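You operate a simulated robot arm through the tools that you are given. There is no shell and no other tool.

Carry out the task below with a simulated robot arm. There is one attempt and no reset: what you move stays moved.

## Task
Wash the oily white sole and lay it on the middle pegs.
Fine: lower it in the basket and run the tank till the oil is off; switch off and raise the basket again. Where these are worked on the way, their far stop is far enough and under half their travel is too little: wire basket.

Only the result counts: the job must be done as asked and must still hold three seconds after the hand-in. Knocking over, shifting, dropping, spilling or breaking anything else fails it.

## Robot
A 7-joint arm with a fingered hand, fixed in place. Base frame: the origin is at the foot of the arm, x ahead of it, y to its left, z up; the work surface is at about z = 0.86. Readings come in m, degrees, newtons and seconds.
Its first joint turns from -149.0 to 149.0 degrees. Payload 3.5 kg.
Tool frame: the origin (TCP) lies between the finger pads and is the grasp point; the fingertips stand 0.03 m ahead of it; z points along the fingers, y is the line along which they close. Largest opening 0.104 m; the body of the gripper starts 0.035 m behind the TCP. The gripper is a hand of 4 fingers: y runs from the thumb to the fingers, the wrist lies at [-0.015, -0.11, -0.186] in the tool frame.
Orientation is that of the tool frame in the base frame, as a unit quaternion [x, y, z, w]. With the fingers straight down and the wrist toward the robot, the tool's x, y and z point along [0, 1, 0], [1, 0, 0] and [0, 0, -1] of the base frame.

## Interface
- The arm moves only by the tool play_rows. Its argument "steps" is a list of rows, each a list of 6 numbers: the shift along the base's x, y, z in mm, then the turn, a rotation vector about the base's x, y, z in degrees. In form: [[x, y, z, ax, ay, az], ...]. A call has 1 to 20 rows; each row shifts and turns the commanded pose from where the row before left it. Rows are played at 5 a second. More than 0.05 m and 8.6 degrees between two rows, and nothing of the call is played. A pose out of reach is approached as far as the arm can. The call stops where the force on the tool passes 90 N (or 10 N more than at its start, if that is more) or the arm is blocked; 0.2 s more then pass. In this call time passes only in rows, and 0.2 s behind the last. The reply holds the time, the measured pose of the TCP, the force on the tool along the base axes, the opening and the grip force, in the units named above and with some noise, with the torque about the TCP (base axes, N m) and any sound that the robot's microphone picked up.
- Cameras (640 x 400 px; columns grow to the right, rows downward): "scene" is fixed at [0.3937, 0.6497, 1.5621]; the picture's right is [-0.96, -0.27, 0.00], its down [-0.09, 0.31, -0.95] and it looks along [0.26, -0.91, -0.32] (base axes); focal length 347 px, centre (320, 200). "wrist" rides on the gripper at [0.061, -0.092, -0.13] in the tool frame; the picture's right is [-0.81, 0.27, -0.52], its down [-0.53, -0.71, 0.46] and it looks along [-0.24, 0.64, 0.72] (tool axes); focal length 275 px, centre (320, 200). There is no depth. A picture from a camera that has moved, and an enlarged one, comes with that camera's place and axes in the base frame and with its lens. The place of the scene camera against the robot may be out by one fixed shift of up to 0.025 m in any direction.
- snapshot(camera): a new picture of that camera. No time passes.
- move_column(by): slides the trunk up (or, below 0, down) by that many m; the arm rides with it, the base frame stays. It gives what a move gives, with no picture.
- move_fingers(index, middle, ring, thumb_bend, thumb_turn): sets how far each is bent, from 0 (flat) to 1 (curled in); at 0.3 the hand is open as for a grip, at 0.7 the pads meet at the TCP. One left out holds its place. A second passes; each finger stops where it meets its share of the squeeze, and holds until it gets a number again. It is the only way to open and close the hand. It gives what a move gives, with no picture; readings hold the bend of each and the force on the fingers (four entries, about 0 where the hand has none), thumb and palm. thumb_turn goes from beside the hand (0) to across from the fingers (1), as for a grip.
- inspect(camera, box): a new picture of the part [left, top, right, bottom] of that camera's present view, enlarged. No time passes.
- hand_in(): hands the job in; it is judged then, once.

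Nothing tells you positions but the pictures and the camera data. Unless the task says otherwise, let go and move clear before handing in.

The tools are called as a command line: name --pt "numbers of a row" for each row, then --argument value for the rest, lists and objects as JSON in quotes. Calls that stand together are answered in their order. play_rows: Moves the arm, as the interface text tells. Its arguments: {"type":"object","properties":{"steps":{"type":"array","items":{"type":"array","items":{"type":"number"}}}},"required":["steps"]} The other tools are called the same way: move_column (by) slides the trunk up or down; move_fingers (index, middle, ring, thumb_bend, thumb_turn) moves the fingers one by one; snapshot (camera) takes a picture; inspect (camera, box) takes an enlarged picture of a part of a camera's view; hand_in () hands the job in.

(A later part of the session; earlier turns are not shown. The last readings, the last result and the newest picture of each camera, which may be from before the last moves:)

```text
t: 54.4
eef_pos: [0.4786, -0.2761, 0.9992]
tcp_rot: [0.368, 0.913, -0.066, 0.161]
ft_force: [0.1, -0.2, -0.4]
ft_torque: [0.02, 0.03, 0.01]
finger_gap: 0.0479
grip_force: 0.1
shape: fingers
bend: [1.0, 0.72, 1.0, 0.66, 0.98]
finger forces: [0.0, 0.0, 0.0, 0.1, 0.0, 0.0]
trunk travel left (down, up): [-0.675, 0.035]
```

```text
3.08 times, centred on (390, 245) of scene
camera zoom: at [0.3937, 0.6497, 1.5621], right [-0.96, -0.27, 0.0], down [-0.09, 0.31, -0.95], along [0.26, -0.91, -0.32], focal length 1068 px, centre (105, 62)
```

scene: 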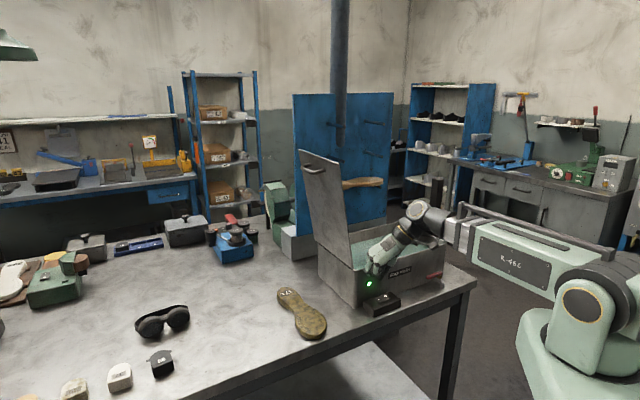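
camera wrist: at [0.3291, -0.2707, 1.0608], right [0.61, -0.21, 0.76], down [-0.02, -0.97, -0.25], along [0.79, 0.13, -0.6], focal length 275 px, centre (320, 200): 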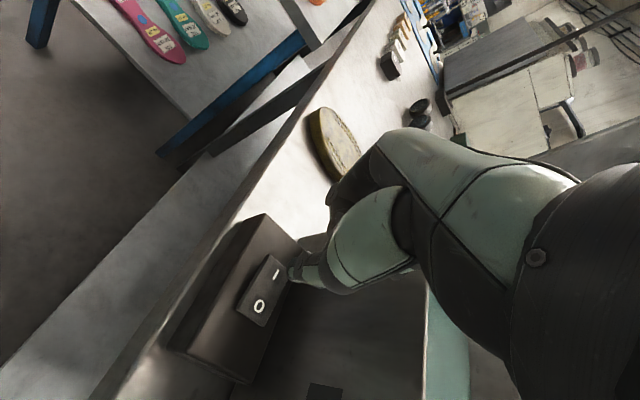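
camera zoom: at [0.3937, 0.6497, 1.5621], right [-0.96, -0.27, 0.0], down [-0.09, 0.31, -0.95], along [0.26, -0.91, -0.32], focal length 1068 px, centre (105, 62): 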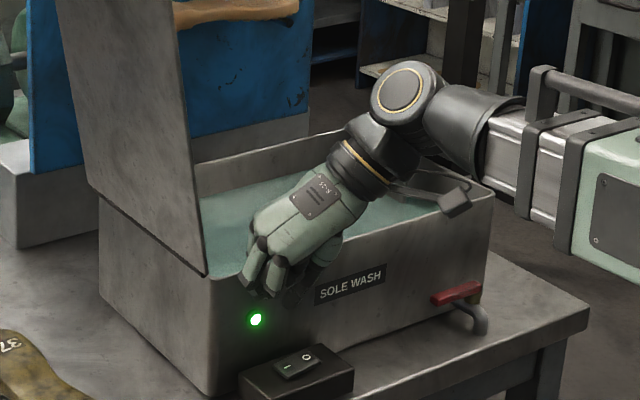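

play_rows --pt "0 0 45 0 0 0" --pt "0 0 45 0 0 0" --pt "-26.8 -27.7 30 0 0 0" --pt "-26.8 -27.7 30 0 0 0" --pt "-26.8 -27.7 30 0 0 0" --pt "-26.8 -27.7 30 0 0 0" --pt "-26.8 -27.7 30 0 0 0" --pt "-26.8 -27.7 30 0 0 0" --pt "-26.8 -27.7 30 0 0 0" --pt "0 0 0 0 0 0" --pt "0 0 0 0 0 0" --pt "0 0 0 0 0 0" --pt "0 0 0 0 0 0" --pt "0 0 0 0 0 0" --pt "0 0 0 0 0 0" --pt "0 0 0 0 0 0" --pt "0 0 0 0 0 0" --pt "0 0 0 0 0 0" --pt "0 0 0 0 0 0" --pt "0 0 0 0 0 0"

snapshot --camera "wrist"

snapshot --camera "scene"

```text
t: 58.6
eef_pos: [0.2923, -0.4716, 1.296]
tcp_rot: [0.371, 0.912, -0.067, 0.163]
ft_force: [-0.3, 0.9, 0.0]
ft_torque: [0.01, 0.01, 0.0]
finger_gap: 0.0482
grip_force: 0.1
shape: fingers
bend: [1.0, 0.72, 1.0, 0.66, 0.98]
finger forces: [0.1, 0.0, 0.1, 0.1, 0.1, 0.1]
trunk travel left (down, up): [-0.675, 0.035]
```

```text
taken
camera wrist: at [0.1557, -0.4656, 1.3976], right [0.61, -0.21, 0.77], down [-0.03, -0.97, -0.24], along [0.79, 0.13, -0.6], focal length 275 px, centre (320, 200)
```

wrist: 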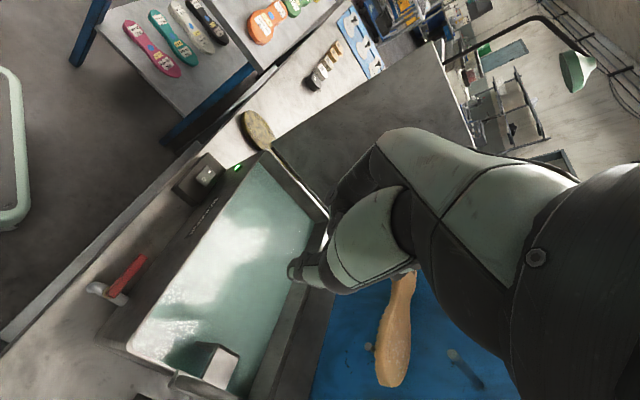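

```text
taken
```

scene: 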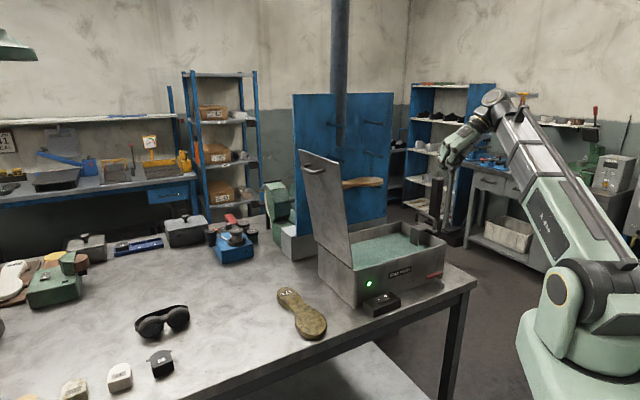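

play_rows --pt "0 0 0 0 0 0" --pt "0 0 0 0 0 0" --pt "0 0 0 0 0 0" --pt "0 0 0 0 0 0" --pt "0 0 0 0 0 0" --pt "0 0 0 0 0 0" --pt "0 0 0 0 0 0" --pt "0 0 0 0 0 0" --pt "0 0 0 0 0 0" --pt "0 0 0 0 0 0" --pt "0 0 0 0 0 0" --pt "0 0 0 0 0 0" --pt "0 0 0 0 0 0" --pt "0 0 0 0 0 0" --pt "0 0 0 0 0 0" --pt "0 0 0 0 0 0" --pt "0 0 0 0 0 0" --pt "0 0 0 0 0 0" --pt "0 0 0 0 0 0" --pt "0 0 0 0 0 0"

play_rows --pt "0 0 0 0 0 0" --pt "0 0 0 0 0 0" --pt "0 0 0 0 0 0" --pt "0 0 0 0 0 0" --pt "0 0 0 0 0 0" --pt "0 0 0 0 0 0" --pt "0 0 0 0 0 0" --pt "0 0 0 0 0 0" --pt "0 0 0 0 0 0" --pt "0 0 0 0 0 0" --pt "0 0 0 0 0 0" --pt "0 0 0 0 0 0" --pt "0 0 0 0 0 0" --pt "0 0 0 0 0 0" --pt "0 0 0 0 0 0" --pt "0 0 0 0 0 0" --pt "0 0 0 0 0 0" --pt "0 0 0 0 0 0" --pt "0 0 0 0 0 0" --pt "0 0 0 0 0 0"

inspect --camera "wrist" --box '[80, 130, 340, 390]'

inspect --camera "scene" --box '[320, 180, 460, 310]'

```text
t: 62.8
eef_pos: [0.2934, -0.4722, 1.2972]
tcp_rot: [0.371, 0.912, -0.067, 0.163]
ft_force: [0.5, -0.4, 0.7]
ft_torque: [-0.01, -0.01, -0.01]
finger_gap: 0.048
grip_force: 0.0
shape: fingers
bend: [1.0, 0.72, 1.0, 0.66, 0.98]
finger forces: [0.0, 0.0, 0.0, 0.0, 0.0, 0.0]
trunk travel left (down, up): [-0.675, 0.035]
```

```text
t: 67.0
eef_pos: [0.2938, -0.4718, 1.2956]
tcp_rot: [0.371, 0.912, -0.067, 0.163]
ft_force: [-0.4, -0.7, 0.3]
ft_torque: [-0.04, -0.02, -0.03]
finger_gap: 0.048
grip_force: 0.0
shape: fingers
bend: [1.0, 0.72, 1.0, 0.66, 0.98]
finger forces: [0.0, 0.0, 0.1, 0.1, 0.1, 0.0]
trunk travel left (down, up): [-0.675, 0.035]
```

```text
1.54 times, centred on (210, 260) of wrist
camera zoom: at [0.1557, -0.4656, 1.3976], right [0.61, -0.21, 0.77], down [-0.03, -0.97, -0.24], along [0.79, 0.13, -0.6], focal length 424 px, centre (489, 108)
```

zoom: 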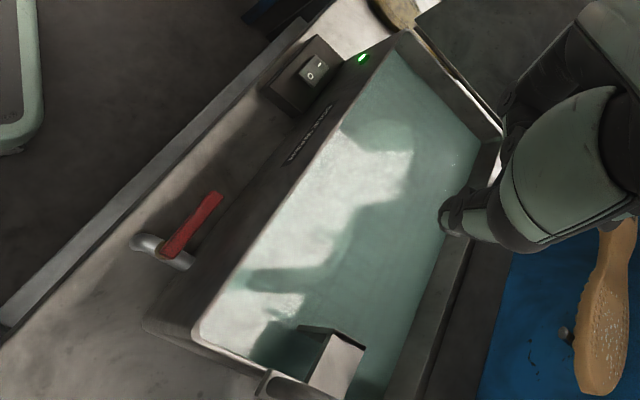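

```text
3.08 times, centred on (390, 245) of scene
camera zoom: at [0.3937, 0.6497, 1.5621], right [-0.96, -0.27, 0.0], down [-0.09, 0.31, -0.95], along [0.26, -0.91, -0.32], focal length 1068 px, centre (105, 62)
```

zoom: 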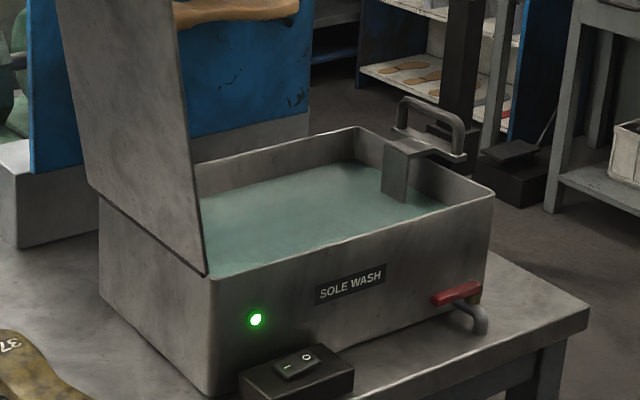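

play_rows --pt "0 0 0 0 0 0" --pt "0 0 0 0 0 0" --pt "0 0 0 0 0 0" --pt "0 0 0 0 0 0" --pt "0 0 0 0 0 0" --pt "0 0 0 0 0 0" --pt "0 0 0 0 0 0" --pt "0 0 0 0 0 0" --pt "23.8 25.2 -30 0 0 0" --pt "23.8 25.2 -30 0 0 0" --pt "23.8 25.2 -30 0 0 0" --pt "23.8 25.2 -30 0 0 0" --pt "23.8 25.2 -30 0 0 0" --pt "23.8 25.2 -30 0 0 0" --pt "23.8 25.2 -30 0 0 0" --pt "0 0 -45 0 0 0" --pt "0 0 -45 0 0 0" --pt "0 0 -25 0 0 0"

inspect --camera "scene" --box '[360, 260, 410, 310]'

inspect --camera "wrist" --box '[200, 200, 360, 320]'

```text
t: 70.8
eef_pos: [0.4577, -0.2947, 0.9721]
tcp_rot: [0.37, 0.913, -0.065, 0.161]
ft_force: [0.0, 0.6, 0.5]
ft_torque: [0.02, -0.05, 0.01]
finger_gap: 0.0481
grip_force: 0.0
shape: fingers
bend: [1.0, 0.72, 1.0, 0.66, 0.98]
finger forces: [0.1, 0.0, 0.1, 0.1, 0.0, 0.0]
trunk travel left (down, up): [-0.675, 0.035]
```

```text
8.00 times, centred on (385, 285) of scene
camera zoom: at [0.3937, 0.6497, 1.5621], right [-0.96, -0.27, 0.0], down [-0.09, 0.31, -0.95], along [0.26, -0.91, -0.32], focal length 2776 px, centre (-200, -480)
```

zoom: 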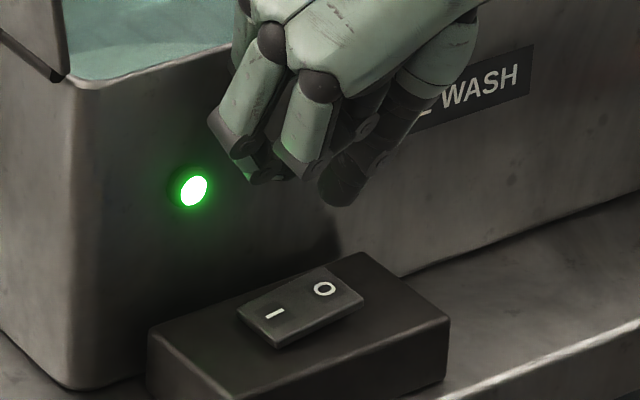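

```text
3.33 times, centred on (280, 260) of wrist
camera zoom: at [0.3209, -0.2889, 1.0731], right [0.61, -0.21, 0.76], down [-0.02, -0.97, -0.25], along [0.79, 0.13, -0.6], focal length 918 px, centre (453, 0)
```

zoom: 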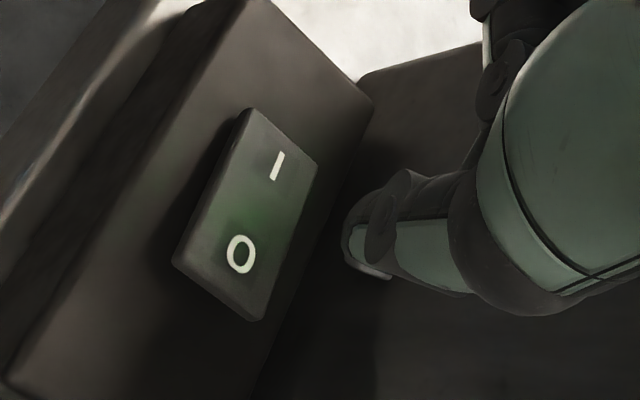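

play_rows --pt "0 0 0 0 0 0" --pt "0 0 0 0 0 0" --pt "0 0 0 0 0 0" --pt "0 0 0 0 0 0" --pt "0 0 0 0 0 0" --pt "0 0 0 0 0 0" --pt "0 0 0 0 0 0" --pt "0 0 0 0 0 0" --pt "0 0 0 0 0 0" --pt "0 0 0 0 0 0" --pt "0 0 0 0 0 0" --pt "0 0 0 0 0 0" --pt "0 0 0 0 0 0" --pt "0 0 0 0 0 0" --pt "0 0 0 0 0 0" --pt "0 0 0 0 0 0" --pt "0 0 0 0 0 0" --pt "0 0 0 0 0 0" --pt "0 0 0 0 0 0" --pt "0 0 0 0 0 0"

play_rows --pt "0 0 -15 0 0 0" --pt "0 0 -13 0 0 0" --pt "0 0 -8 0 0 0"

inspect --camera "scene" --box '[360, 260, 410, 310]'

inspect --camera "wrist" --box '[200, 200, 360, 320]'

```text
t: 75.0
eef_pos: [0.4599, -0.2952, 0.9717]
tcp_rot: [0.369, 0.913, -0.065, 0.161]
ft_force: [0.4, 0.0, 0.2]
ft_torque: [-0.01, 0.0, 0.01]
finger_gap: 0.0479
grip_force: 0.0
shape: fingers
bend: [1.0, 0.72, 1.0, 0.66, 0.98]
finger forces: [0.0, 0.0, 0.0, 0.0, 0.0, 0.0]
trunk travel left (down, up): [-0.675, 0.035]
```

```text
t: 75.8
eef_pos: [0.4593, -0.2946, 0.9362]
tcp_rot: [0.368, 0.913, -0.065, 0.161]
ft_force: [0.8, 0.9, 0.2]
ft_torque: [0.01, -0.02, 0.03]
finger_gap: 0.0478
grip_force: 0.0
shape: fingers
bend: [1.0, 0.72, 1.0, 0.66, 0.98]
finger forces: [0.0, 0.0, 0.1, 0.0, 0.1, 0.1]
trunk travel left (down, up): [-0.675, 0.035]
```

```text
8.00 times, centred on (385, 285) of scene
camera zoom: at [0.3937, 0.6497, 1.5621], right [-0.96, -0.27, 0.0], down [-0.09, 0.31, -0.95], along [0.26, -0.91, -0.32], focal length 2776 px, centre (-200, -480)
```

zoom: 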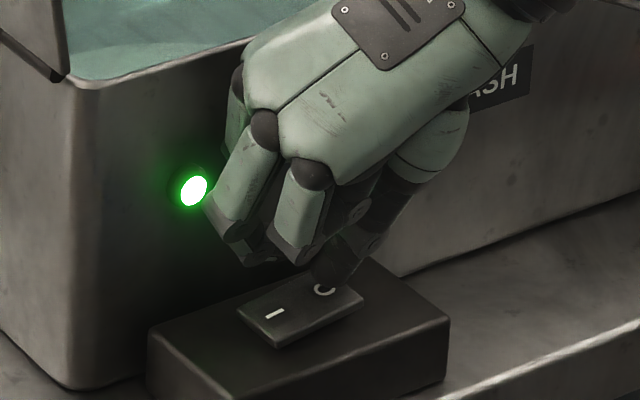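

```text
3.33 times, centred on (280, 260) of wrist
camera zoom: at [0.3214, -0.2884, 1.0369], right [0.61, -0.21, 0.76], down [-0.02, -0.97, -0.25], along [0.79, 0.13, -0.6], focal length 918 px, centre (453, 0)
```

zoom: 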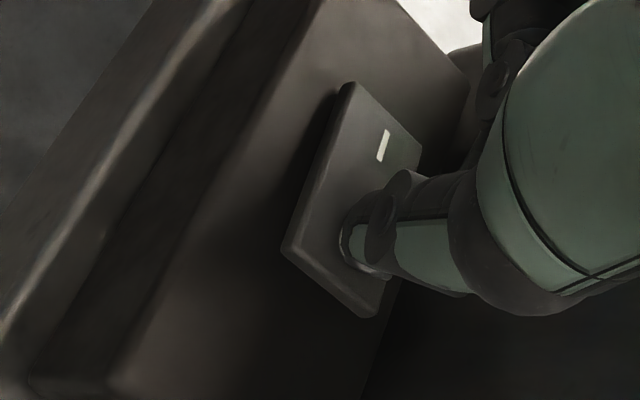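

The thumb is right over the "O" end; I press to switch off.

play_rows --pt "0 0 -4 0 0 0"

play_rows --pt "0 0 -4 0 0 0"

inspect --camera "scene" --box '[360, 260, 410, 310]'

```text
t: 76.2
eef_pos: [0.4595, -0.2948, 0.9314]
tcp_rot: [0.369, 0.913, -0.066, 0.161]
ft_force: [0.3, 0.4, 0.2]
ft_torque: [0.01, 0.01, 0.01]
finger_gap: 0.0478
grip_force: 0.1
shape: fingers
bend: [1.0, 0.72, 1.0, 0.66, 0.98]
finger forces: [0.1, 0.0, 0.0, 0.0, 0.0, 0.0]
trunk travel left (down, up): [-0.675, 0.035]
```

```text
t: 76.6
eef_pos: [0.4572, -0.2931, 0.9288]
tcp_rot: [0.369, 0.913, -0.065, 0.162]
ft_force: [-3.9, 1.3, 15.1]
ft_torque: [-0.16, 0.3, -0.06]
finger_gap: 0.0475
grip_force: 7.7
shape: fingers
bend: [1.0, 0.72, 1.0, 0.67, 0.98]
finger forces: [0.0, 0.1, 0.1, 0.0, 15.3, 0.1]
trunk travel left (down, up): [-0.675, 0.035]
```

```text
8.00 times, centred on (385, 285) of scene
camera zoom: at [0.3937, 0.6497, 1.5621], right [-0.96, -0.27, 0.0], down [-0.09, 0.31, -0.95], along [0.26, -0.91, -0.32], focal length 2776 px, centre (-200, -480)
```

zoom: 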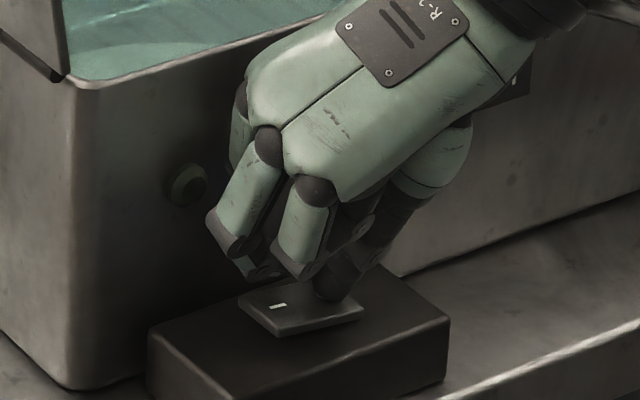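

The lamp is out, so the tank is off. Now I rise, level the hand and tilt it the other way, to come to the basket handle from the tank side.

play_rows --pt "0 0 20 0 0 0" --pt "0 0 45 0 0 0" --pt "0 0 45 0 0 0" --pt "0 0 45 0 0 0" --pt "0 0 45 0 0 0" --pt "0 0 45 4.63 4.8 0" --pt "0 0 45 4.63 4.8 0" --pt "0 0 0 4.63 4.8 0" --pt "-13 -40.5 0 0 0 0" --pt "-13 -40.5 0 0 0 0" --pt "-13 -40.5 0 0 0 0" --pt "-13 -40.5 0 -5.39 5.21 0" --pt "-13 -40.5 0 -5.39 5.21 0" --pt "-13 -40.5 0 -5.39 5.21 0" --pt "-13 -40.5 0 -5.39 5.21 0"

move_fingers --index 1.0 --middle 0.48 --ring 1.0 --thumb_bend 0.56

snapshot --camera "wrist"

inspect --camera "scene" --box '[360, 130, 480, 250]'

```text
t: 78.3
eef_pos: [0.461, -0.2971, 1.2184]
tcp_rot: [0.373, 0.926, -0.021, 0.057]
ft_force: [35.3, -49.0, 57.4]
ft_torque: [5.81, 12.11, 7.06]
finger_gap: 0.0479
grip_force: 0.0
shape: fingers
bend: [1.0, 0.72, 1.0, 0.66, 0.98]
finger forces: [0.0, 0.1, 0.1, 0.1, 0.0, 0.0]
trunk travel left (down, up): [-0.675, 0.035]
stopped in row 8: the force on the tool passed its limit at 219 N (the readings are from after the stop); the commanded pose is now the measured one
```

```text
t: 79.3
eef_pos: [0.4626, -0.2978, 1.2176]
tcp_rot: [0.372, 0.926, -0.023, 0.058]
ft_force: [36.8, -40.2, 27.8]
ft_torque: [4.95, 8.61, 5.88]
finger_gap: 0.0525
grip_force: 0.0
shape: fingers
bend: [1.0, 0.48, 1.0, 0.56, 0.98]
finger forces: [0.0, 0.1, 0.0, 0.1, 0.1, 0.0]
trunk travel left (down, up): [-0.675, 0.035]
```

```text
taken
camera wrist: at [0.3427, -0.3097, 1.339], right [0.72, -0.32, 0.61], down [-0.07, -0.92, -0.39], along [0.69, 0.24, -0.69], focal length 275 px, centre (320, 200)
```

wrist: 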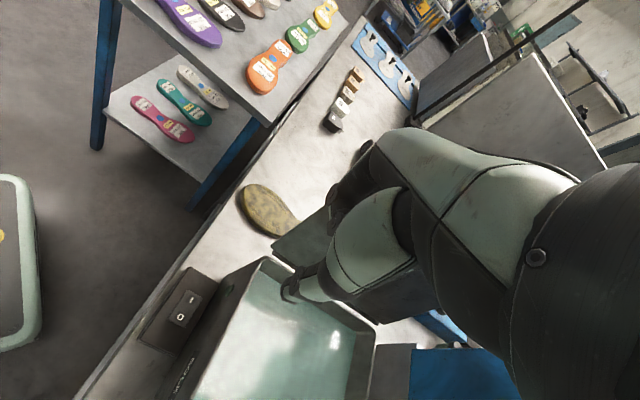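

```text
3.33 times, centred on (420, 190) of scene
camera zoom: at [0.3937, 0.6497, 1.5621], right [-0.96, -0.27, 0.0], down [-0.09, 0.31, -0.95], along [0.26, -0.91, -0.32], focal length 1157 px, centre (-13, 233)
```

zoom: 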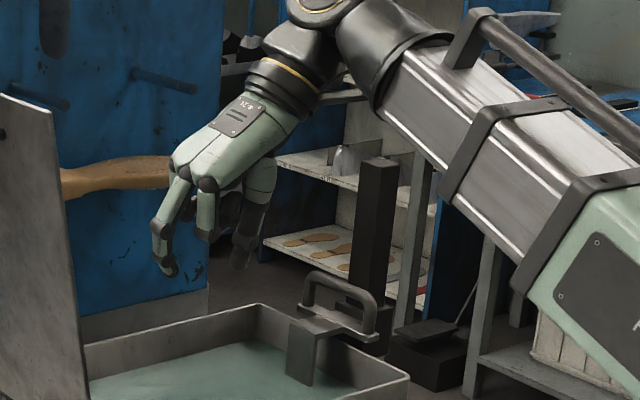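

A hard contact stopped the move (fingers free, lid visibly clear), most likely the camera bracket against the forearm in this folded pose. I ease the hand outward and watch the force.

play_rows --pt "7 -7 5 0 0 0"

snapshot --camera "scene"

inspect --camera "scene" --box '[380, 90, 500, 200]'

```text
t: 79.7
eef_pos: [0.4694, -0.3045, 1.222]
tcp_rot: [0.372, 0.926, -0.022, 0.057]
ft_force: [35.3, -52.8, 15.2]
ft_torque: [6.61, 6.48, 7.48]
finger_gap: 0.0525
grip_force: 0.1
shape: fingers
bend: [1.0, 0.48, 1.0, 0.56, 0.98]
finger forces: [0.0, 0.0, 0.0, 0.0, 0.0, 0.0]
trunk travel left (down, up): [-0.675, 0.035]
```

```text
taken
```

scene: 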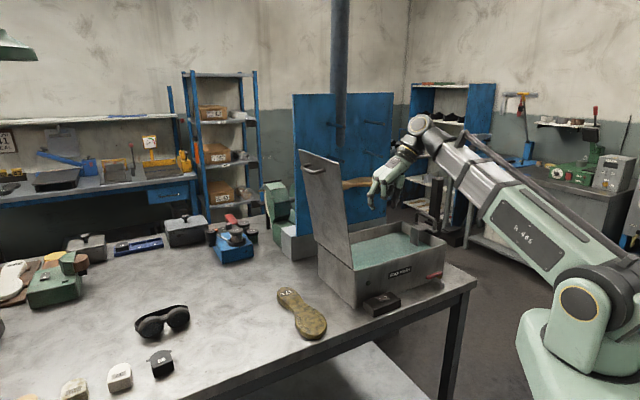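

```text
3.64 times, centred on (440, 145) of scene
camera zoom: at [0.3937, 0.6497, 1.5621], right [-0.96, -0.27, 0.0], down [-0.09, 0.31, -0.95], along [0.26, -0.91, -0.32], focal length 1262 px, centre (-116, 400)
```

zoom: 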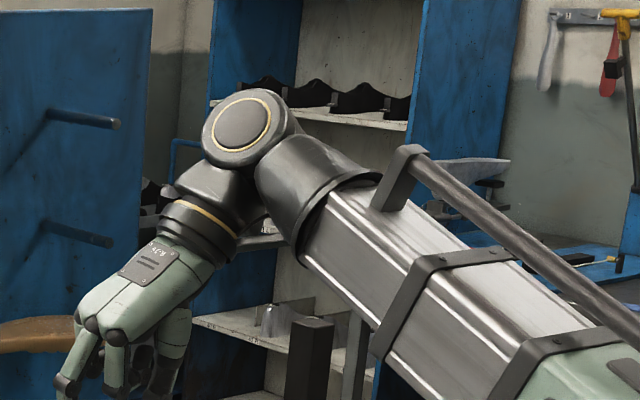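

play_rows --pt "3 -3 0 -4.63 -4.8 0"

play_rows --pt "5 -5 0 -4.63 -4.8 0"

```text
t: 80.0
eef_pos: [0.468, -0.3028, 1.2231]
tcp_rot: [0.373, 0.925, -0.024, 0.064]
ft_force: [9.4, -9.1, -1.4]
ft_torque: [1.1, 1.05, 1.22]
finger_gap: 0.0521
grip_force: 0.1
shape: fingers
bend: [1.0, 0.48, 1.0, 0.56, 0.98]
finger forces: [0.0, 0.1, 0.1, 0.0, 0.0, 0.1]
trunk travel left (down, up): [-0.675, 0.035]
stopped in row 1: the force on the tool passed its limit at 146 N (the readings are from after the stop); the commanded pose is now the measured one
```

```text
t: 80.4
eef_pos: [0.4729, -0.3078, 1.2225]
tcp_rot: [0.372, 0.92, -0.045, 0.116]
ft_force: [0.2, -0.3, 0.4]
ft_torque: [-0.03, 0.01, 0.0]
finger_gap: 0.052
grip_force: 0.1
shape: fingers
bend: [1.0, 0.48, 1.0, 0.56, 0.98]
finger forces: [0.0, 0.0, 0.0, 0.0, 0.1, 0.0]
trunk travel left (down, up): [-0.675, 0.035]
```

play_rows --pt "15 -20 0 0 0 0" --pt "15 -20 0 0 0 0" --pt "-22 -38 0 0 0 0" --pt "-22 -38 0 0 0 0" --pt "-22 -38 0 0 0 0" --pt "-24 -38 0 0 0 0" --pt "-24 -38 0 0 0 0" --pt "-24 -38 0 0 0 0"

play_rows --pt "0 0 0 -5.39 5.21 0" --pt "0 0 0 -5.39 5.21 0"

play_rows --pt "0 0 0 -5.39 5.21 0" --pt "0 0 0 -5.39 5.21 0"

snapshot --camera "wrist"

inspect --camera "scene" --box '[360, 130, 480, 250]'

```text
t: 82.2
eef_pos: [0.3643, -0.5755, 1.2223]
tcp_rot: [0.371, 0.92, -0.045, 0.116]
ft_force: [0.0, -0.6, 0.3]
ft_torque: [0.02, 0.01, 0.0]
finger_gap: 0.0523
grip_force: 0.1
shape: fingers
bend: [1.0, 0.48, 1.0, 0.56, 0.98]
finger forces: [0.0, 0.0, 0.1, 0.0, 0.0, 0.1]
trunk travel left (down, up): [-0.675, 0.035]
```

```text
t: 82.8
eef_pos: [0.3652, -0.5761, 1.2211]
tcp_rot: [0.353, 0.919, -0.166, 0.065]
ft_force: [-0.1, 0.5, -0.4]
ft_torque: [-0.04, -0.03, 0.0]
finger_gap: 0.0525
grip_force: 0.1
shape: fingers
bend: [1.0, 0.48, 1.0, 0.56, 0.98]
finger forces: [0.0, 0.1, 0.2, 0.1, 0.0, 0.0]
trunk travel left (down, up): [-0.675, 0.035]
```

```text
t: 83.4
eef_pos: [0.3647, -0.5753, 1.2221]
tcp_rot: [0.328, 0.901, -0.283, 0.015]
ft_force: [0.7, -0.2, 0.7]
ft_torque: [0.02, 0.01, -0.03]
finger_gap: 0.0522
grip_force: 0.1
shape: fingers
bend: [1.0, 0.48, 1.0, 0.56, 0.98]
finger forces: [0.0, 0.1, 0.0, 0.0, 0.0, 0.1]
trunk travel left (down, up): [-0.675, 0.035]
```

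```text
taken
camera wrist: at [0.2828, -0.5288, 1.3644], right [0.88, -0.03, 0.47], down [-0.08, -0.99, 0.09], along [0.46, -0.12, -0.88], focal length 275 px, centre (320, 200)
```

wrist: 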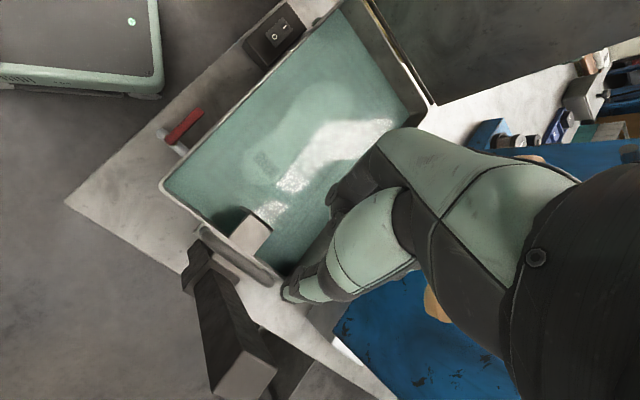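

```text
3.33 times, centred on (420, 190) of scene
camera zoom: at [0.3937, 0.6497, 1.5621], right [-0.96, -0.27, 0.0], down [-0.09, 0.31, -0.95], along [0.26, -0.91, -0.32], focal length 1157 px, centre (-13, 233)
```

zoom: 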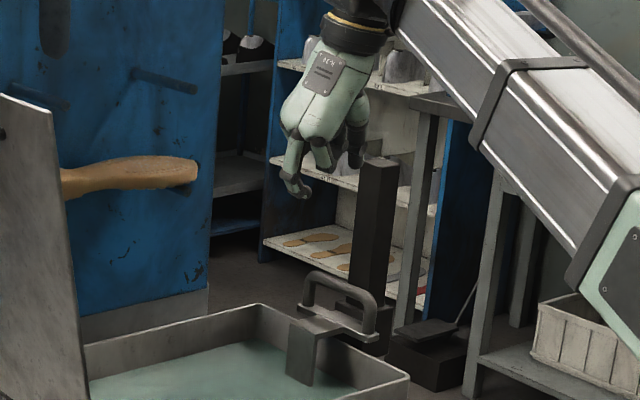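

inspect --camera "wrist" --box '[160, 180, 340, 400]'

inspect --camera "scene" --box '[410, 150, 470, 240]'

```text
1.82 times, centred on (250, 290) of wrist
camera zoom: at [0.2828, -0.5288, 1.3644], right [0.88, -0.03, 0.47], down [-0.08, -0.99, 0.09], along [0.46, -0.12, -0.88], focal length 500 px, centre (447, 36)
```

zoom: 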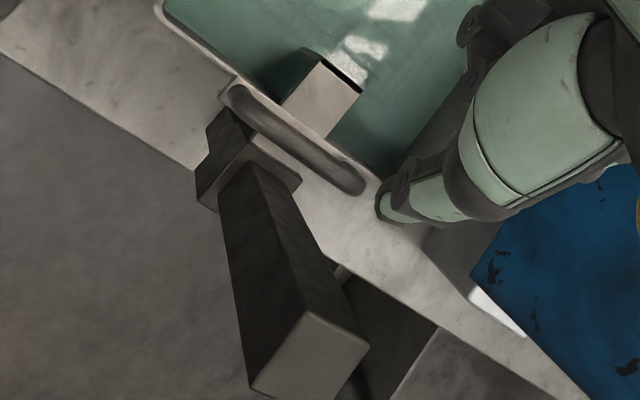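

```text
4.44 times, centred on (440, 195) of scene
camera zoom: at [0.3937, 0.6497, 1.5621], right [-0.96, -0.27, 0.0], down [-0.09, 0.31, -0.95], along [0.26, -0.91, -0.32], focal length 1542 px, centre (-213, 222)
```

zoom: 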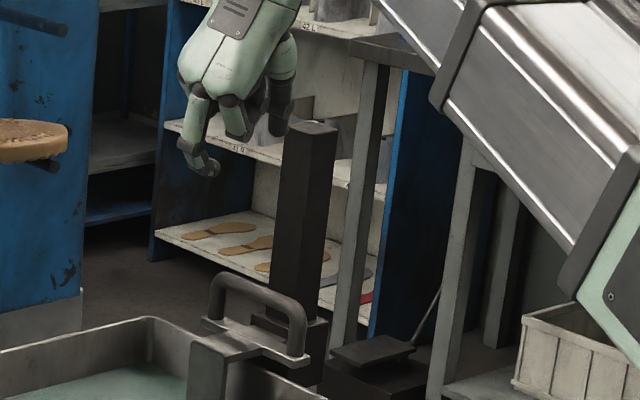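

play_rows --pt "-9.3 0.9 -30 0 0 0" --pt "-9.3 0.9 -30 0 0 0" --pt "-9.3 0.9 -30 0 0 0"

play_rows --pt "-2.8 -9.4 -15 0 0 0" --pt "-2.8 -9.4 -15 0 0 0"

inspect --camera "scene" --box '[410, 170, 470, 240]'

inspect --camera "wrist" --box '[160, 180, 340, 400]'

```text
t: 84.2
eef_pos: [0.3372, -0.5751, 1.1326]
tcp_rot: [0.329, 0.901, -0.283, 0.015]
ft_force: [-0.3, -0.7, -0.2]
ft_torque: [0.0, 0.0, -0.02]
finger_gap: 0.0524
grip_force: 0.0
shape: fingers
bend: [1.0, 0.48, 1.0, 0.56, 0.98]
finger forces: [0.0, 0.0, 0.0, 0.1, 0.0, 0.1]
trunk travel left (down, up): [-0.675, 0.035]
```

```text
t: 84.8
eef_pos: [0.3325, -0.5938, 1.1025]
tcp_rot: [0.328, 0.901, -0.283, 0.015]
ft_force: [-0.4, 0.1, -0.3]
ft_torque: [0.03, 0.0, -0.02]
finger_gap: 0.0524
grip_force: 0.0
shape: fingers
bend: [1.0, 0.48, 1.0, 0.56, 0.98]
finger forces: [0.1, 0.0, 0.1, 0.0, 0.1, 0.0]
trunk travel left (down, up): [-0.675, 0.035]
```

```text
5.71 times, centred on (440, 205) of scene
camera zoom: at [0.3937, 0.6497, 1.5621], right [-0.96, -0.27, 0.0], down [-0.09, 0.31, -0.95], along [0.26, -0.91, -0.32], focal length 1983 px, centre (-366, 171)
```

zoom: 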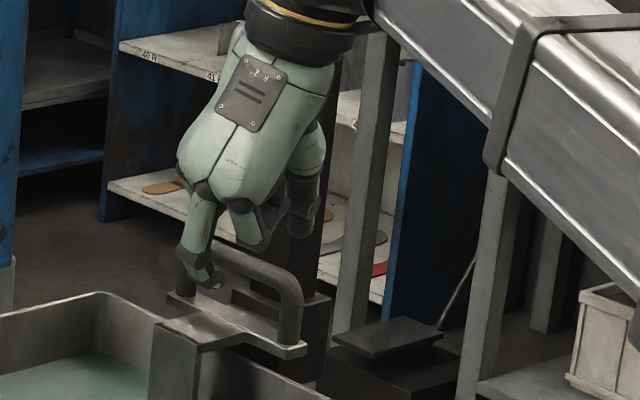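

```text
1.82 times, centred on (250, 290) of wrist
camera zoom: at [0.2495, -0.5468, 1.2436], right [0.88, -0.03, 0.47], down [-0.08, -0.99, 0.09], along [0.46, -0.12, -0.88], focal length 500 px, centre (447, 36)
```

zoom: 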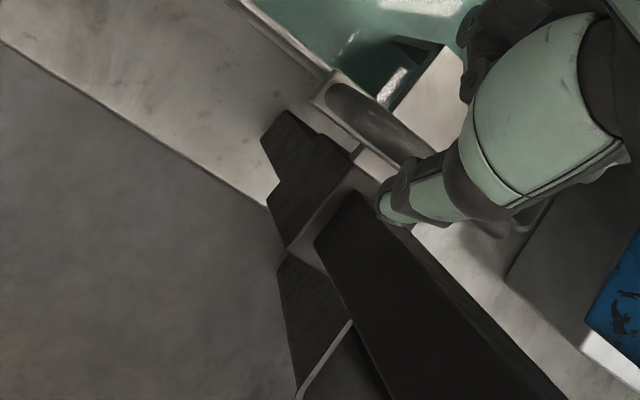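

inspect --camera "scene" --box '[425, 170, 465, 220]'

```text
8.00 times, centred on (445, 195) of scene
camera zoom: at [0.3937, 0.6497, 1.5621], right [-0.96, -0.27, 0.0], down [-0.09, 0.31, -0.95], along [0.26, -0.91, -0.32], focal length 2776 px, centre (-680, 240)
```

zoom: 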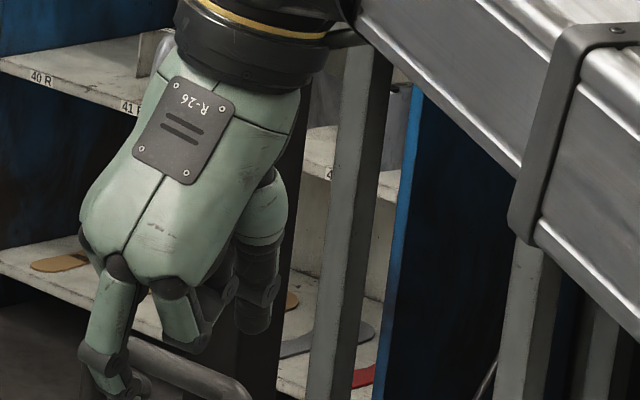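

The extended middle finger lines up with the inside of the D, but the thumb would get near the post, so I swing the thumb aside before hooking the bar.

move_fingers --thumb_turn 0.4 --thumb_bend 0.3

inspect --camera "scene" --box '[425, 180, 465, 220]'

snapshot --camera "wrist"

```text
t: 85.8
eef_pos: [0.3322, -0.5937, 1.1014]
tcp_rot: [0.329, 0.901, -0.282, 0.015]
ft_force: [-0.2, 0.3, 0.0]
ft_torque: [0.01, -0.02, 0.0]
finger_gap: 0.0786
grip_force: 0.1
shape: fingers
bend: [1.0, 0.48, 1.0, 0.3, 0.39]
finger forces: [0.0, 0.1, 0.0, 0.0, 0.1, 0.0]
trunk travel left (down, up): [-0.675, 0.035]
```

```text
10.00 times, centred on (445, 200) of scene
camera zoom: at [0.3937, 0.6497, 1.5621], right [-0.96, -0.27, 0.0], down [-0.09, 0.31, -0.95], along [0.26, -0.91, -0.32], focal length 3471 px, centre (-930, 200)
```

zoom: 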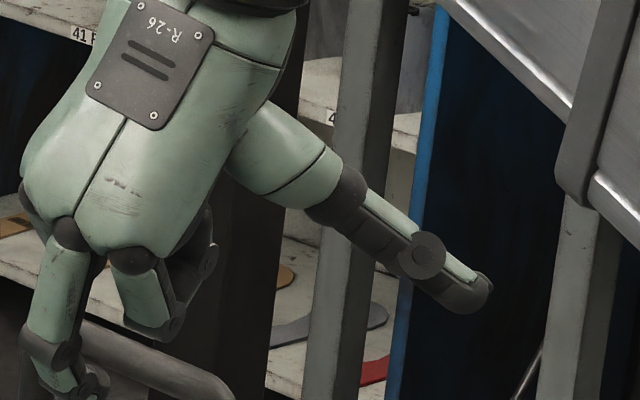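

```text
taken
camera wrist: at [0.2493, -0.5466, 1.2439], right [0.88, -0.03, 0.47], down [-0.08, -0.99, 0.09], along [0.46, -0.12, -0.88], focal length 275 px, centre (320, 200)
```

wrist: 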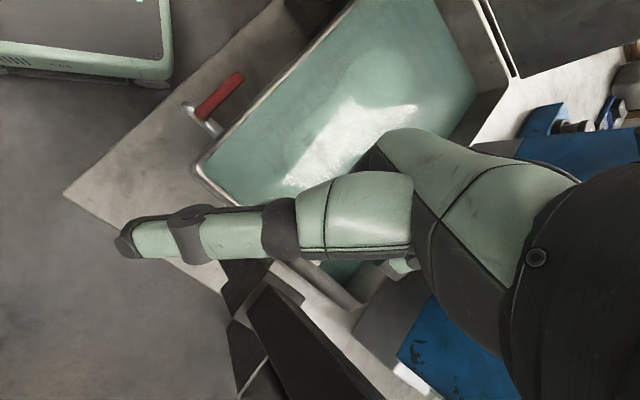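

play_rows --pt "-1.3 -5.7 -10 0 0 0" --pt "-1.3 -5.7 -9.5 0 0 0"

inspect --camera "scene" --box '[420, 190, 460, 230]'

```text
t: 86.4
eef_pos: [0.3275, -0.6041, 1.0824]
tcp_rot: [0.327, 0.902, -0.282, 0.016]
ft_force: [0.4, -0.5, 0.8]
ft_torque: [0.04, 0.01, 0.0]
finger_gap: 0.0788
grip_force: 0.0
shape: fingers
bend: [1.0, 0.48, 1.0, 0.3, 0.39]
finger forces: [0.0, 0.1, 0.0, 0.0, 0.0, 0.1]
trunk travel left (down, up): [-0.675, 0.035]
```

```text
10.00 times, centred on (440, 210) of scene
camera zoom: at [0.3937, 0.6497, 1.5621], right [-0.96, -0.27, 0.0], down [-0.09, 0.31, -0.95], along [0.26, -0.91, -0.32], focal length 3471 px, centre (-880, 100)
```

zoom: 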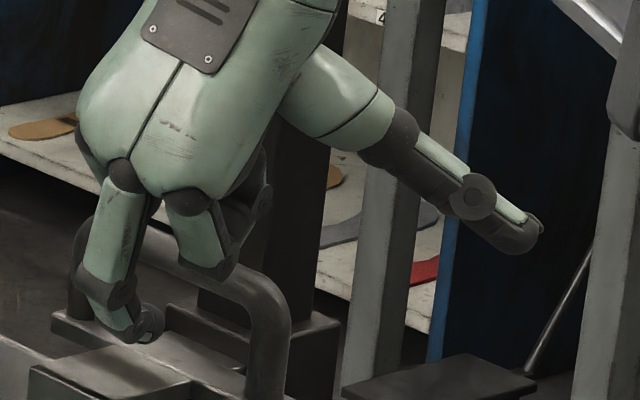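

The middle fingertip sits inside the D opening. I curl it under the bar.

move_fingers --middle 0.8

inspect --camera "scene" --box '[420, 190, 460, 230]'

```text
t: 87.4
eef_pos: [0.3297, -0.6038, 1.0826]
tcp_rot: [0.328, 0.901, -0.282, 0.015]
ft_force: [11.9, 2.0, -2.8]
ft_torque: [0.04, -0.02, 0.15]
finger_gap: 0.0789
grip_force: 5.3
shape: fingers
bend: [1.0, 0.79, 1.0, 0.3, 0.39]
finger forces: [0.1, 10.2, 0.0, 0.0, 0.0, 0.0]
trunk travel left (down, up): [-0.675, 0.035]
```

```text
10.00 times, centred on (440, 210) of scene
camera zoom: at [0.3937, 0.6497, 1.5621], right [-0.96, -0.27, 0.0], down [-0.09, 0.31, -0.95], along [0.26, -0.91, -0.32], focal length 3471 px, centre (-880, 100)
```

zoom: 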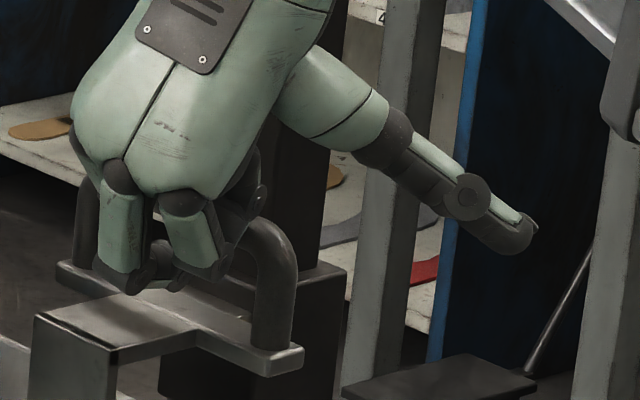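

The finger is hooked under the bar and has already lifted it slightly. I raise the basket slowly.

play_rows --pt "0 0 8 0 0 0" --pt "0 0 10 0 0 0" --pt "0 0 10 0 0 0"

inspect --camera "scene" --box '[330, 160, 470, 290]'

```text
t: 88.2
eef_pos: [0.3309, -0.6025, 1.1104]
tcp_rot: [0.327, 0.902, -0.283, 0.016]
ft_force: [10.4, 1.2, -2.9]
ft_torque: [0.06, -0.06, 0.16]
finger_gap: 0.0789
grip_force: 4.7
shape: fingers
bend: [1.0, 0.79, 1.0, 0.3, 0.39]
finger forces: [0.1, 8.8, 0.0, 0.0, 0.0, 0.1]
trunk travel left (down, up): [-0.675, 0.035]
```

```text
3.08 times, centred on (400, 225) of scene
camera zoom: at [0.3937, 0.6497, 1.5621], right [-0.96, -0.27, 0.0], down [-0.09, 0.31, -0.95], along [0.26, -0.91, -0.32], focal length 1068 px, centre (74, 123)
```

zoom: 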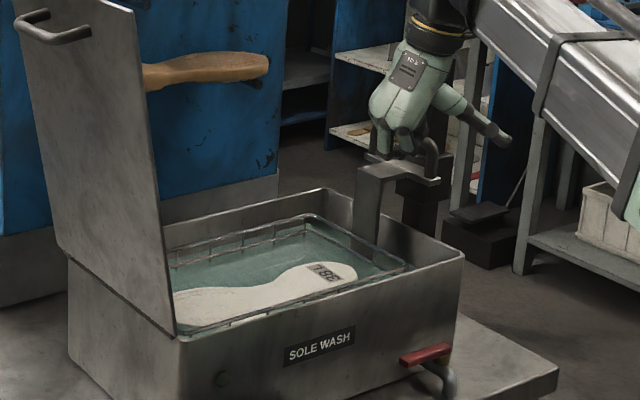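

The sole comes up clean and white. I keep lifting to the top stop.

play_rows --pt "0 0 10 0 0 0" --pt "0 0 10 0 0 0" --pt "0 0 10 0 0 0"

play_rows --pt "0 0 8 0 0 0" --pt "0 0 8 0 0 0"

play_rows --pt "0 0 6 0 0 0"

inspect --camera "scene" --box '[330, 160, 470, 290]'

```text
t: 89.0
eef_pos: [0.3307, -0.6035, 1.14]
tcp_rot: [0.327, 0.901, -0.283, 0.016]
ft_force: [10.0, 2.5, -4.0]
ft_torque: [0.03, -0.04, 0.14]
finger_gap: 0.0786
grip_force: 4.9
shape: fingers
bend: [1.0, 0.79, 1.0, 0.3, 0.39]
finger forces: [0.0, 9.0, 0.1, 0.0, 0.0, 0.0]
trunk travel left (down, up): [-0.675, 0.035]
```

```text
t: 89.6
eef_pos: [0.3312, -0.6027, 1.1568]
tcp_rot: [0.329, 0.901, -0.284, 0.014]
ft_force: [8.7, 3.2, -3.4]
ft_torque: [0.08, 0.0, 0.11]
finger_gap: 0.0789
grip_force: 4.4
shape: fingers
bend: [1.0, 0.79, 1.0, 0.3, 0.39]
finger forces: [0.1, 9.0, 0.0, 0.0, 0.0, 0.0]
trunk travel left (down, up): [-0.675, 0.035]
```

```text
t: 90.0
eef_pos: [0.3303, -0.6025, 1.1631]
tcp_rot: [0.329, 0.901, -0.282, 0.014]
ft_force: [7.1, 4.0, -4.8]
ft_torque: [0.06, -0.01, 0.19]
finger_gap: 0.0786
grip_force: 4.7
shape: fingers
bend: [1.0, 0.78, 1.0, 0.3, 0.39]
finger forces: [0.0, 10.0, 0.1, 0.0, 0.0, 0.0]
trunk travel left (down, up): [-0.675, 0.035]
```

```text
3.08 times, centred on (400, 225) of scene
camera zoom: at [0.3937, 0.6497, 1.5621], right [-0.96, -0.27, 0.0], down [-0.09, 0.31, -0.95], along [0.26, -0.91, -0.32], focal length 1068 px, centre (74, 123)
```

zoom: 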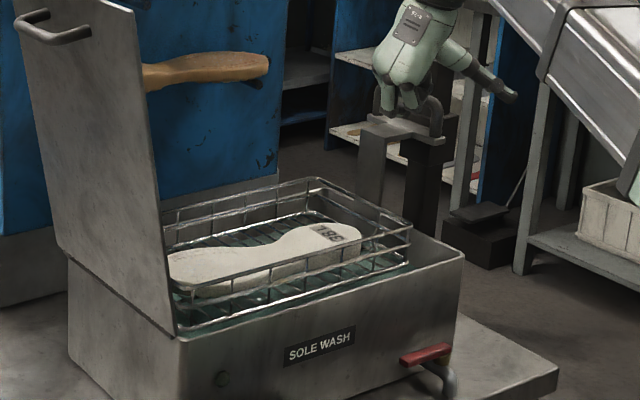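

play_rows --pt "0 0 4 0 0 0"

play_rows --pt "0 0 4 0 0 0"

play_rows --pt "0 0 4 0 0 0"

inspect --camera "scene" --box '[360, 160, 460, 290]'

```text
t: 90.4
eef_pos: [0.33, -0.6049, 1.1662]
tcp_rot: [0.328, 0.901, -0.283, 0.014]
ft_force: [4.2, 3.6, -8.3]
ft_torque: [0.14, 0.01, 0.09]
finger_gap: 0.0789
grip_force: 3.8
shape: fingers
bend: [1.0, 0.78, 1.0, 0.3, 0.39]
finger forces: [0.0, 8.3, 0.1, 0.1, 0.0, 0.0]
trunk travel left (down, up): [-0.675, 0.035]
```

```text
t: 90.8
eef_pos: [0.3294, -0.6051, 1.1715]
tcp_rot: [0.328, 0.901, -0.283, 0.015]
ft_force: [3.8, 4.7, -7.2]
ft_torque: [0.16, 0.04, 0.08]
finger_gap: 0.0788
grip_force: 4.0
shape: fingers
bend: [1.0, 0.78, 1.0, 0.3, 0.39]
finger forces: [0.0, 7.9, 0.0, 0.0, 0.0, 0.0]
trunk travel left (down, up): [-0.675, 0.035]
```

```text
t: 91.2
eef_pos: [0.3296, -0.6037, 1.1755]
tcp_rot: [0.328, 0.901, -0.282, 0.015]
ft_force: [4.2, 6.2, -5.7]
ft_torque: [0.15, -0.07, 0.09]
finger_gap: 0.0788
grip_force: 4.5
shape: fingers
bend: [1.0, 0.78, 1.0, 0.3, 0.39]
finger forces: [0.0, 8.6, 0.0, 0.0, 0.0, 0.0]
trunk travel left (down, up): [-0.675, 0.035]
```

```text
3.08 times, centred on (410, 225) of scene
camera zoom: at [0.3937, 0.6497, 1.5621], right [-0.96, -0.27, 0.0], down [-0.09, 0.31, -0.95], along [0.26, -0.91, -0.32], focal length 1068 px, centre (43, 123)
```

zoom: 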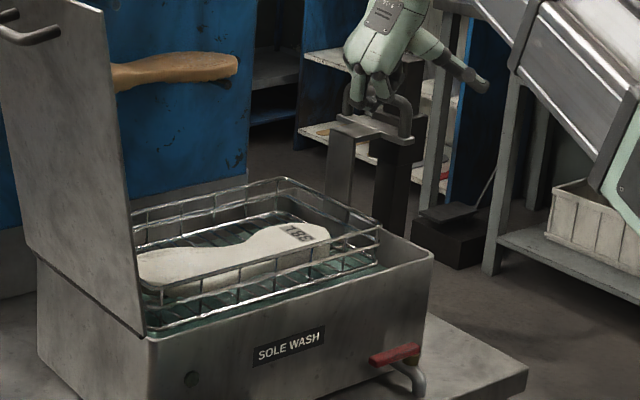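

play_rows --pt "0 0 4 0 0 0"

play_rows --pt "0 0 4 0 0 0"

inspect --camera "scene" --box '[400, 160, 470, 230]'

```text
t: 91.6
eef_pos: [0.3283, -0.6068, 1.1799]
tcp_rot: [0.329, 0.901, -0.284, 0.015]
ft_force: [0.2, 0.5, -0.1]
ft_torque: [-0.01, 0.01, 0.0]
finger_gap: 0.0787
grip_force: 0.1
shape: fingers
bend: [1.0, 0.8, 1.0, 0.3, 0.39]
finger forces: [0.0, 0.1, 0.0, 0.0, 0.0, 0.0]
trunk travel left (down, up): [-0.675, 0.035]
```

```text
t: 92.0
eef_pos: [0.3284, -0.6043, 1.1828]
tcp_rot: [0.328, 0.901, -0.283, 0.016]
ft_force: [-0.8, -0.3, -0.2]
ft_torque: [0.0, -0.01, 0.0]
finger_gap: 0.0787
grip_force: 0.0
shape: fingers
bend: [1.0, 0.8, 1.0, 0.3, 0.39]
finger forces: [0.0, 0.0, 0.1, 0.1, 0.1, 0.0]
trunk travel left (down, up): [-0.675, 0.035]
```

```text
5.71 times, centred on (435, 195) of scene
camera zoom: at [0.3937, 0.6497, 1.5621], right [-0.96, -0.27, 0.0], down [-0.09, 0.31, -0.95], along [0.26, -0.91, -0.32], focal length 1983 px, centre (-337, 229)
```

zoom: 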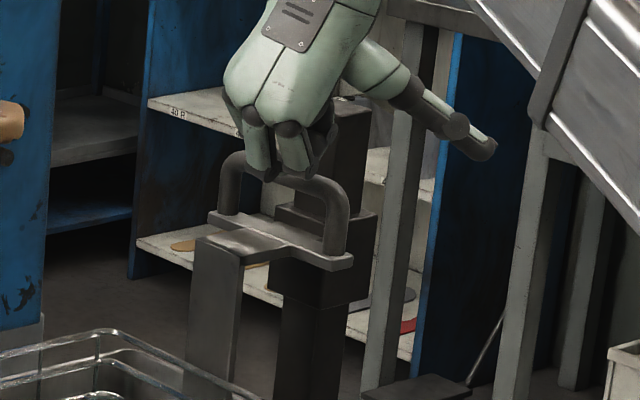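

The finger has slipped off upward and the handle matches its original raised position; the basket stays up. I back away, reopen the hand and turn it to look at the clean sole.

play_rows --pt "7 7 20 0 0 0" --pt "10 11 30 0 0 0" --pt "10 11 40 0 0 0" --pt "10 11 30 5.39 -5.21 0" --pt "10 11 0 5.39 -5.21 0" --pt "10 11 0 5.39 -5.21 0" --pt "10 11 0 5.39 -5.21 0"

play_rows --pt "0 0 0 0 0 -7.5" --pt "0 0 0 0 0 -7.5" --pt "0 0 0 0 0 -7.5" --pt "0 0 0 0 0 -7.5" --pt "0 0 0 0 0 -7.5" --pt "0 0 0 0 0 -7.5" --pt "0 0 0 0 0 -7.5" --pt "0 0 0 0 0 -7.5" --pt "0 0 0 0 0 -7.5" --pt "0 0 0 0 0 -7.5" --pt "0 0 0 0 0 -7.5" --pt "0 0 0 0 0 -7.5" --pt "0 0 0 5.14 -4.97 0" --pt "0 0 0 5.14 -4.97 0"

move_fingers --index 0.35 --middle 0.35 --ring 0.35 --thumb_bend 0.3 --thumb_turn 0.98

snapshot --camera "wrist"

inspect --camera "scene" --box '[330, 160, 470, 290]'

```text
t: 93.6
eef_pos: [0.3976, -0.5328, 1.3029]
tcp_rot: [0.371, 0.92, -0.045, 0.116]
ft_force: [0.6, -0.1, 0.2]
ft_torque: [-0.01, -0.03, 0.02]
finger_gap: 0.0789
grip_force: 0.1
shape: fingers
bend: [1.0, 0.8, 1.0, 0.3, 0.39]
finger forces: [0.0, 0.0, 0.1, 0.0, 0.0, 0.0]
trunk travel left (down, up): [-0.675, 0.035]
```

```text
t: 96.6
eef_pos: [0.3965, -0.5322, 1.3029]
tcp_rot: [0.92, 0.391, 0.001, 0.0]
ft_force: [0.6, -1.1, 0.4]
ft_torque: [0.06, 0.01, -0.02]
finger_gap: 0.0785
grip_force: 0.0
shape: fingers
bend: [1.0, 0.8, 1.0, 0.3, 0.39]
finger forces: [0.1, 0.0, 0.0, 0.0, 0.0, 0.0]
trunk travel left (down, up): [-0.675, 0.035]
```

```text
t: 97.6
eef_pos: [0.3956, -0.5299, 1.3045]
tcp_rot: [0.92, 0.393, 0.0, 0.001]
ft_force: [-1.3, -0.2, 0.6]
ft_torque: [-0.06, 0.01, -0.03]
finger_gap: 0.0967
grip_force: 0.0
shape: fingers
bend: [0.35, 0.35, 0.35, 0.3, 0.95]
finger forces: [0.1, 0.0, 0.0, 0.1, 0.0, 0.1]
trunk travel left (down, up): [-0.675, 0.035]
```

```text
taken
camera wrist: at [0.3723, -0.4222, 1.4332], right [-0.36, -0.77, 0.52], down [-0.88, 0.11, -0.46], along [0.3, -0.62, -0.72], focal length 275 px, centre (320, 200)
```

wrist: 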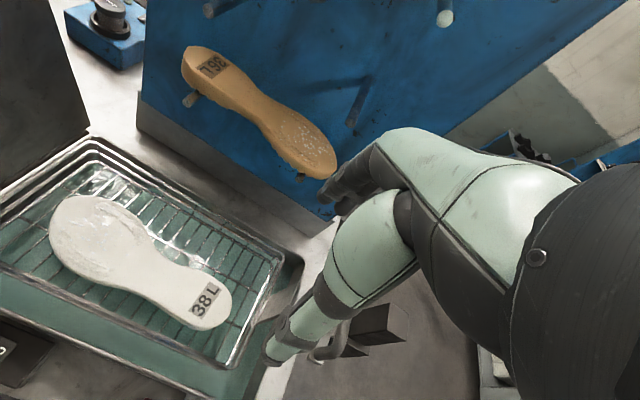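

```text
3.08 times, centred on (400, 225) of scene
camera zoom: at [0.3937, 0.6497, 1.5621], right [-0.96, -0.27, 0.0], down [-0.09, 0.31, -0.95], along [0.26, -0.91, -0.32], focal length 1068 px, centre (74, 123)
```

zoom: 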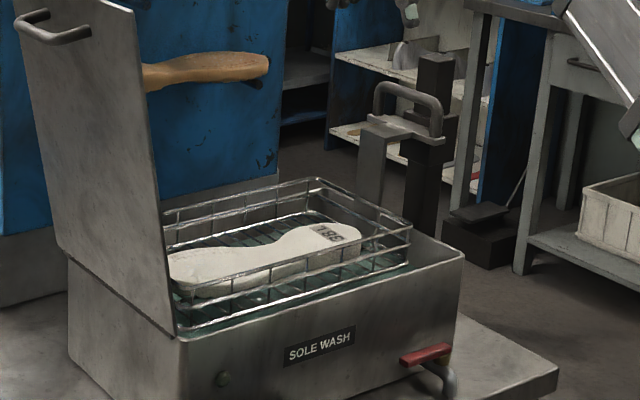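

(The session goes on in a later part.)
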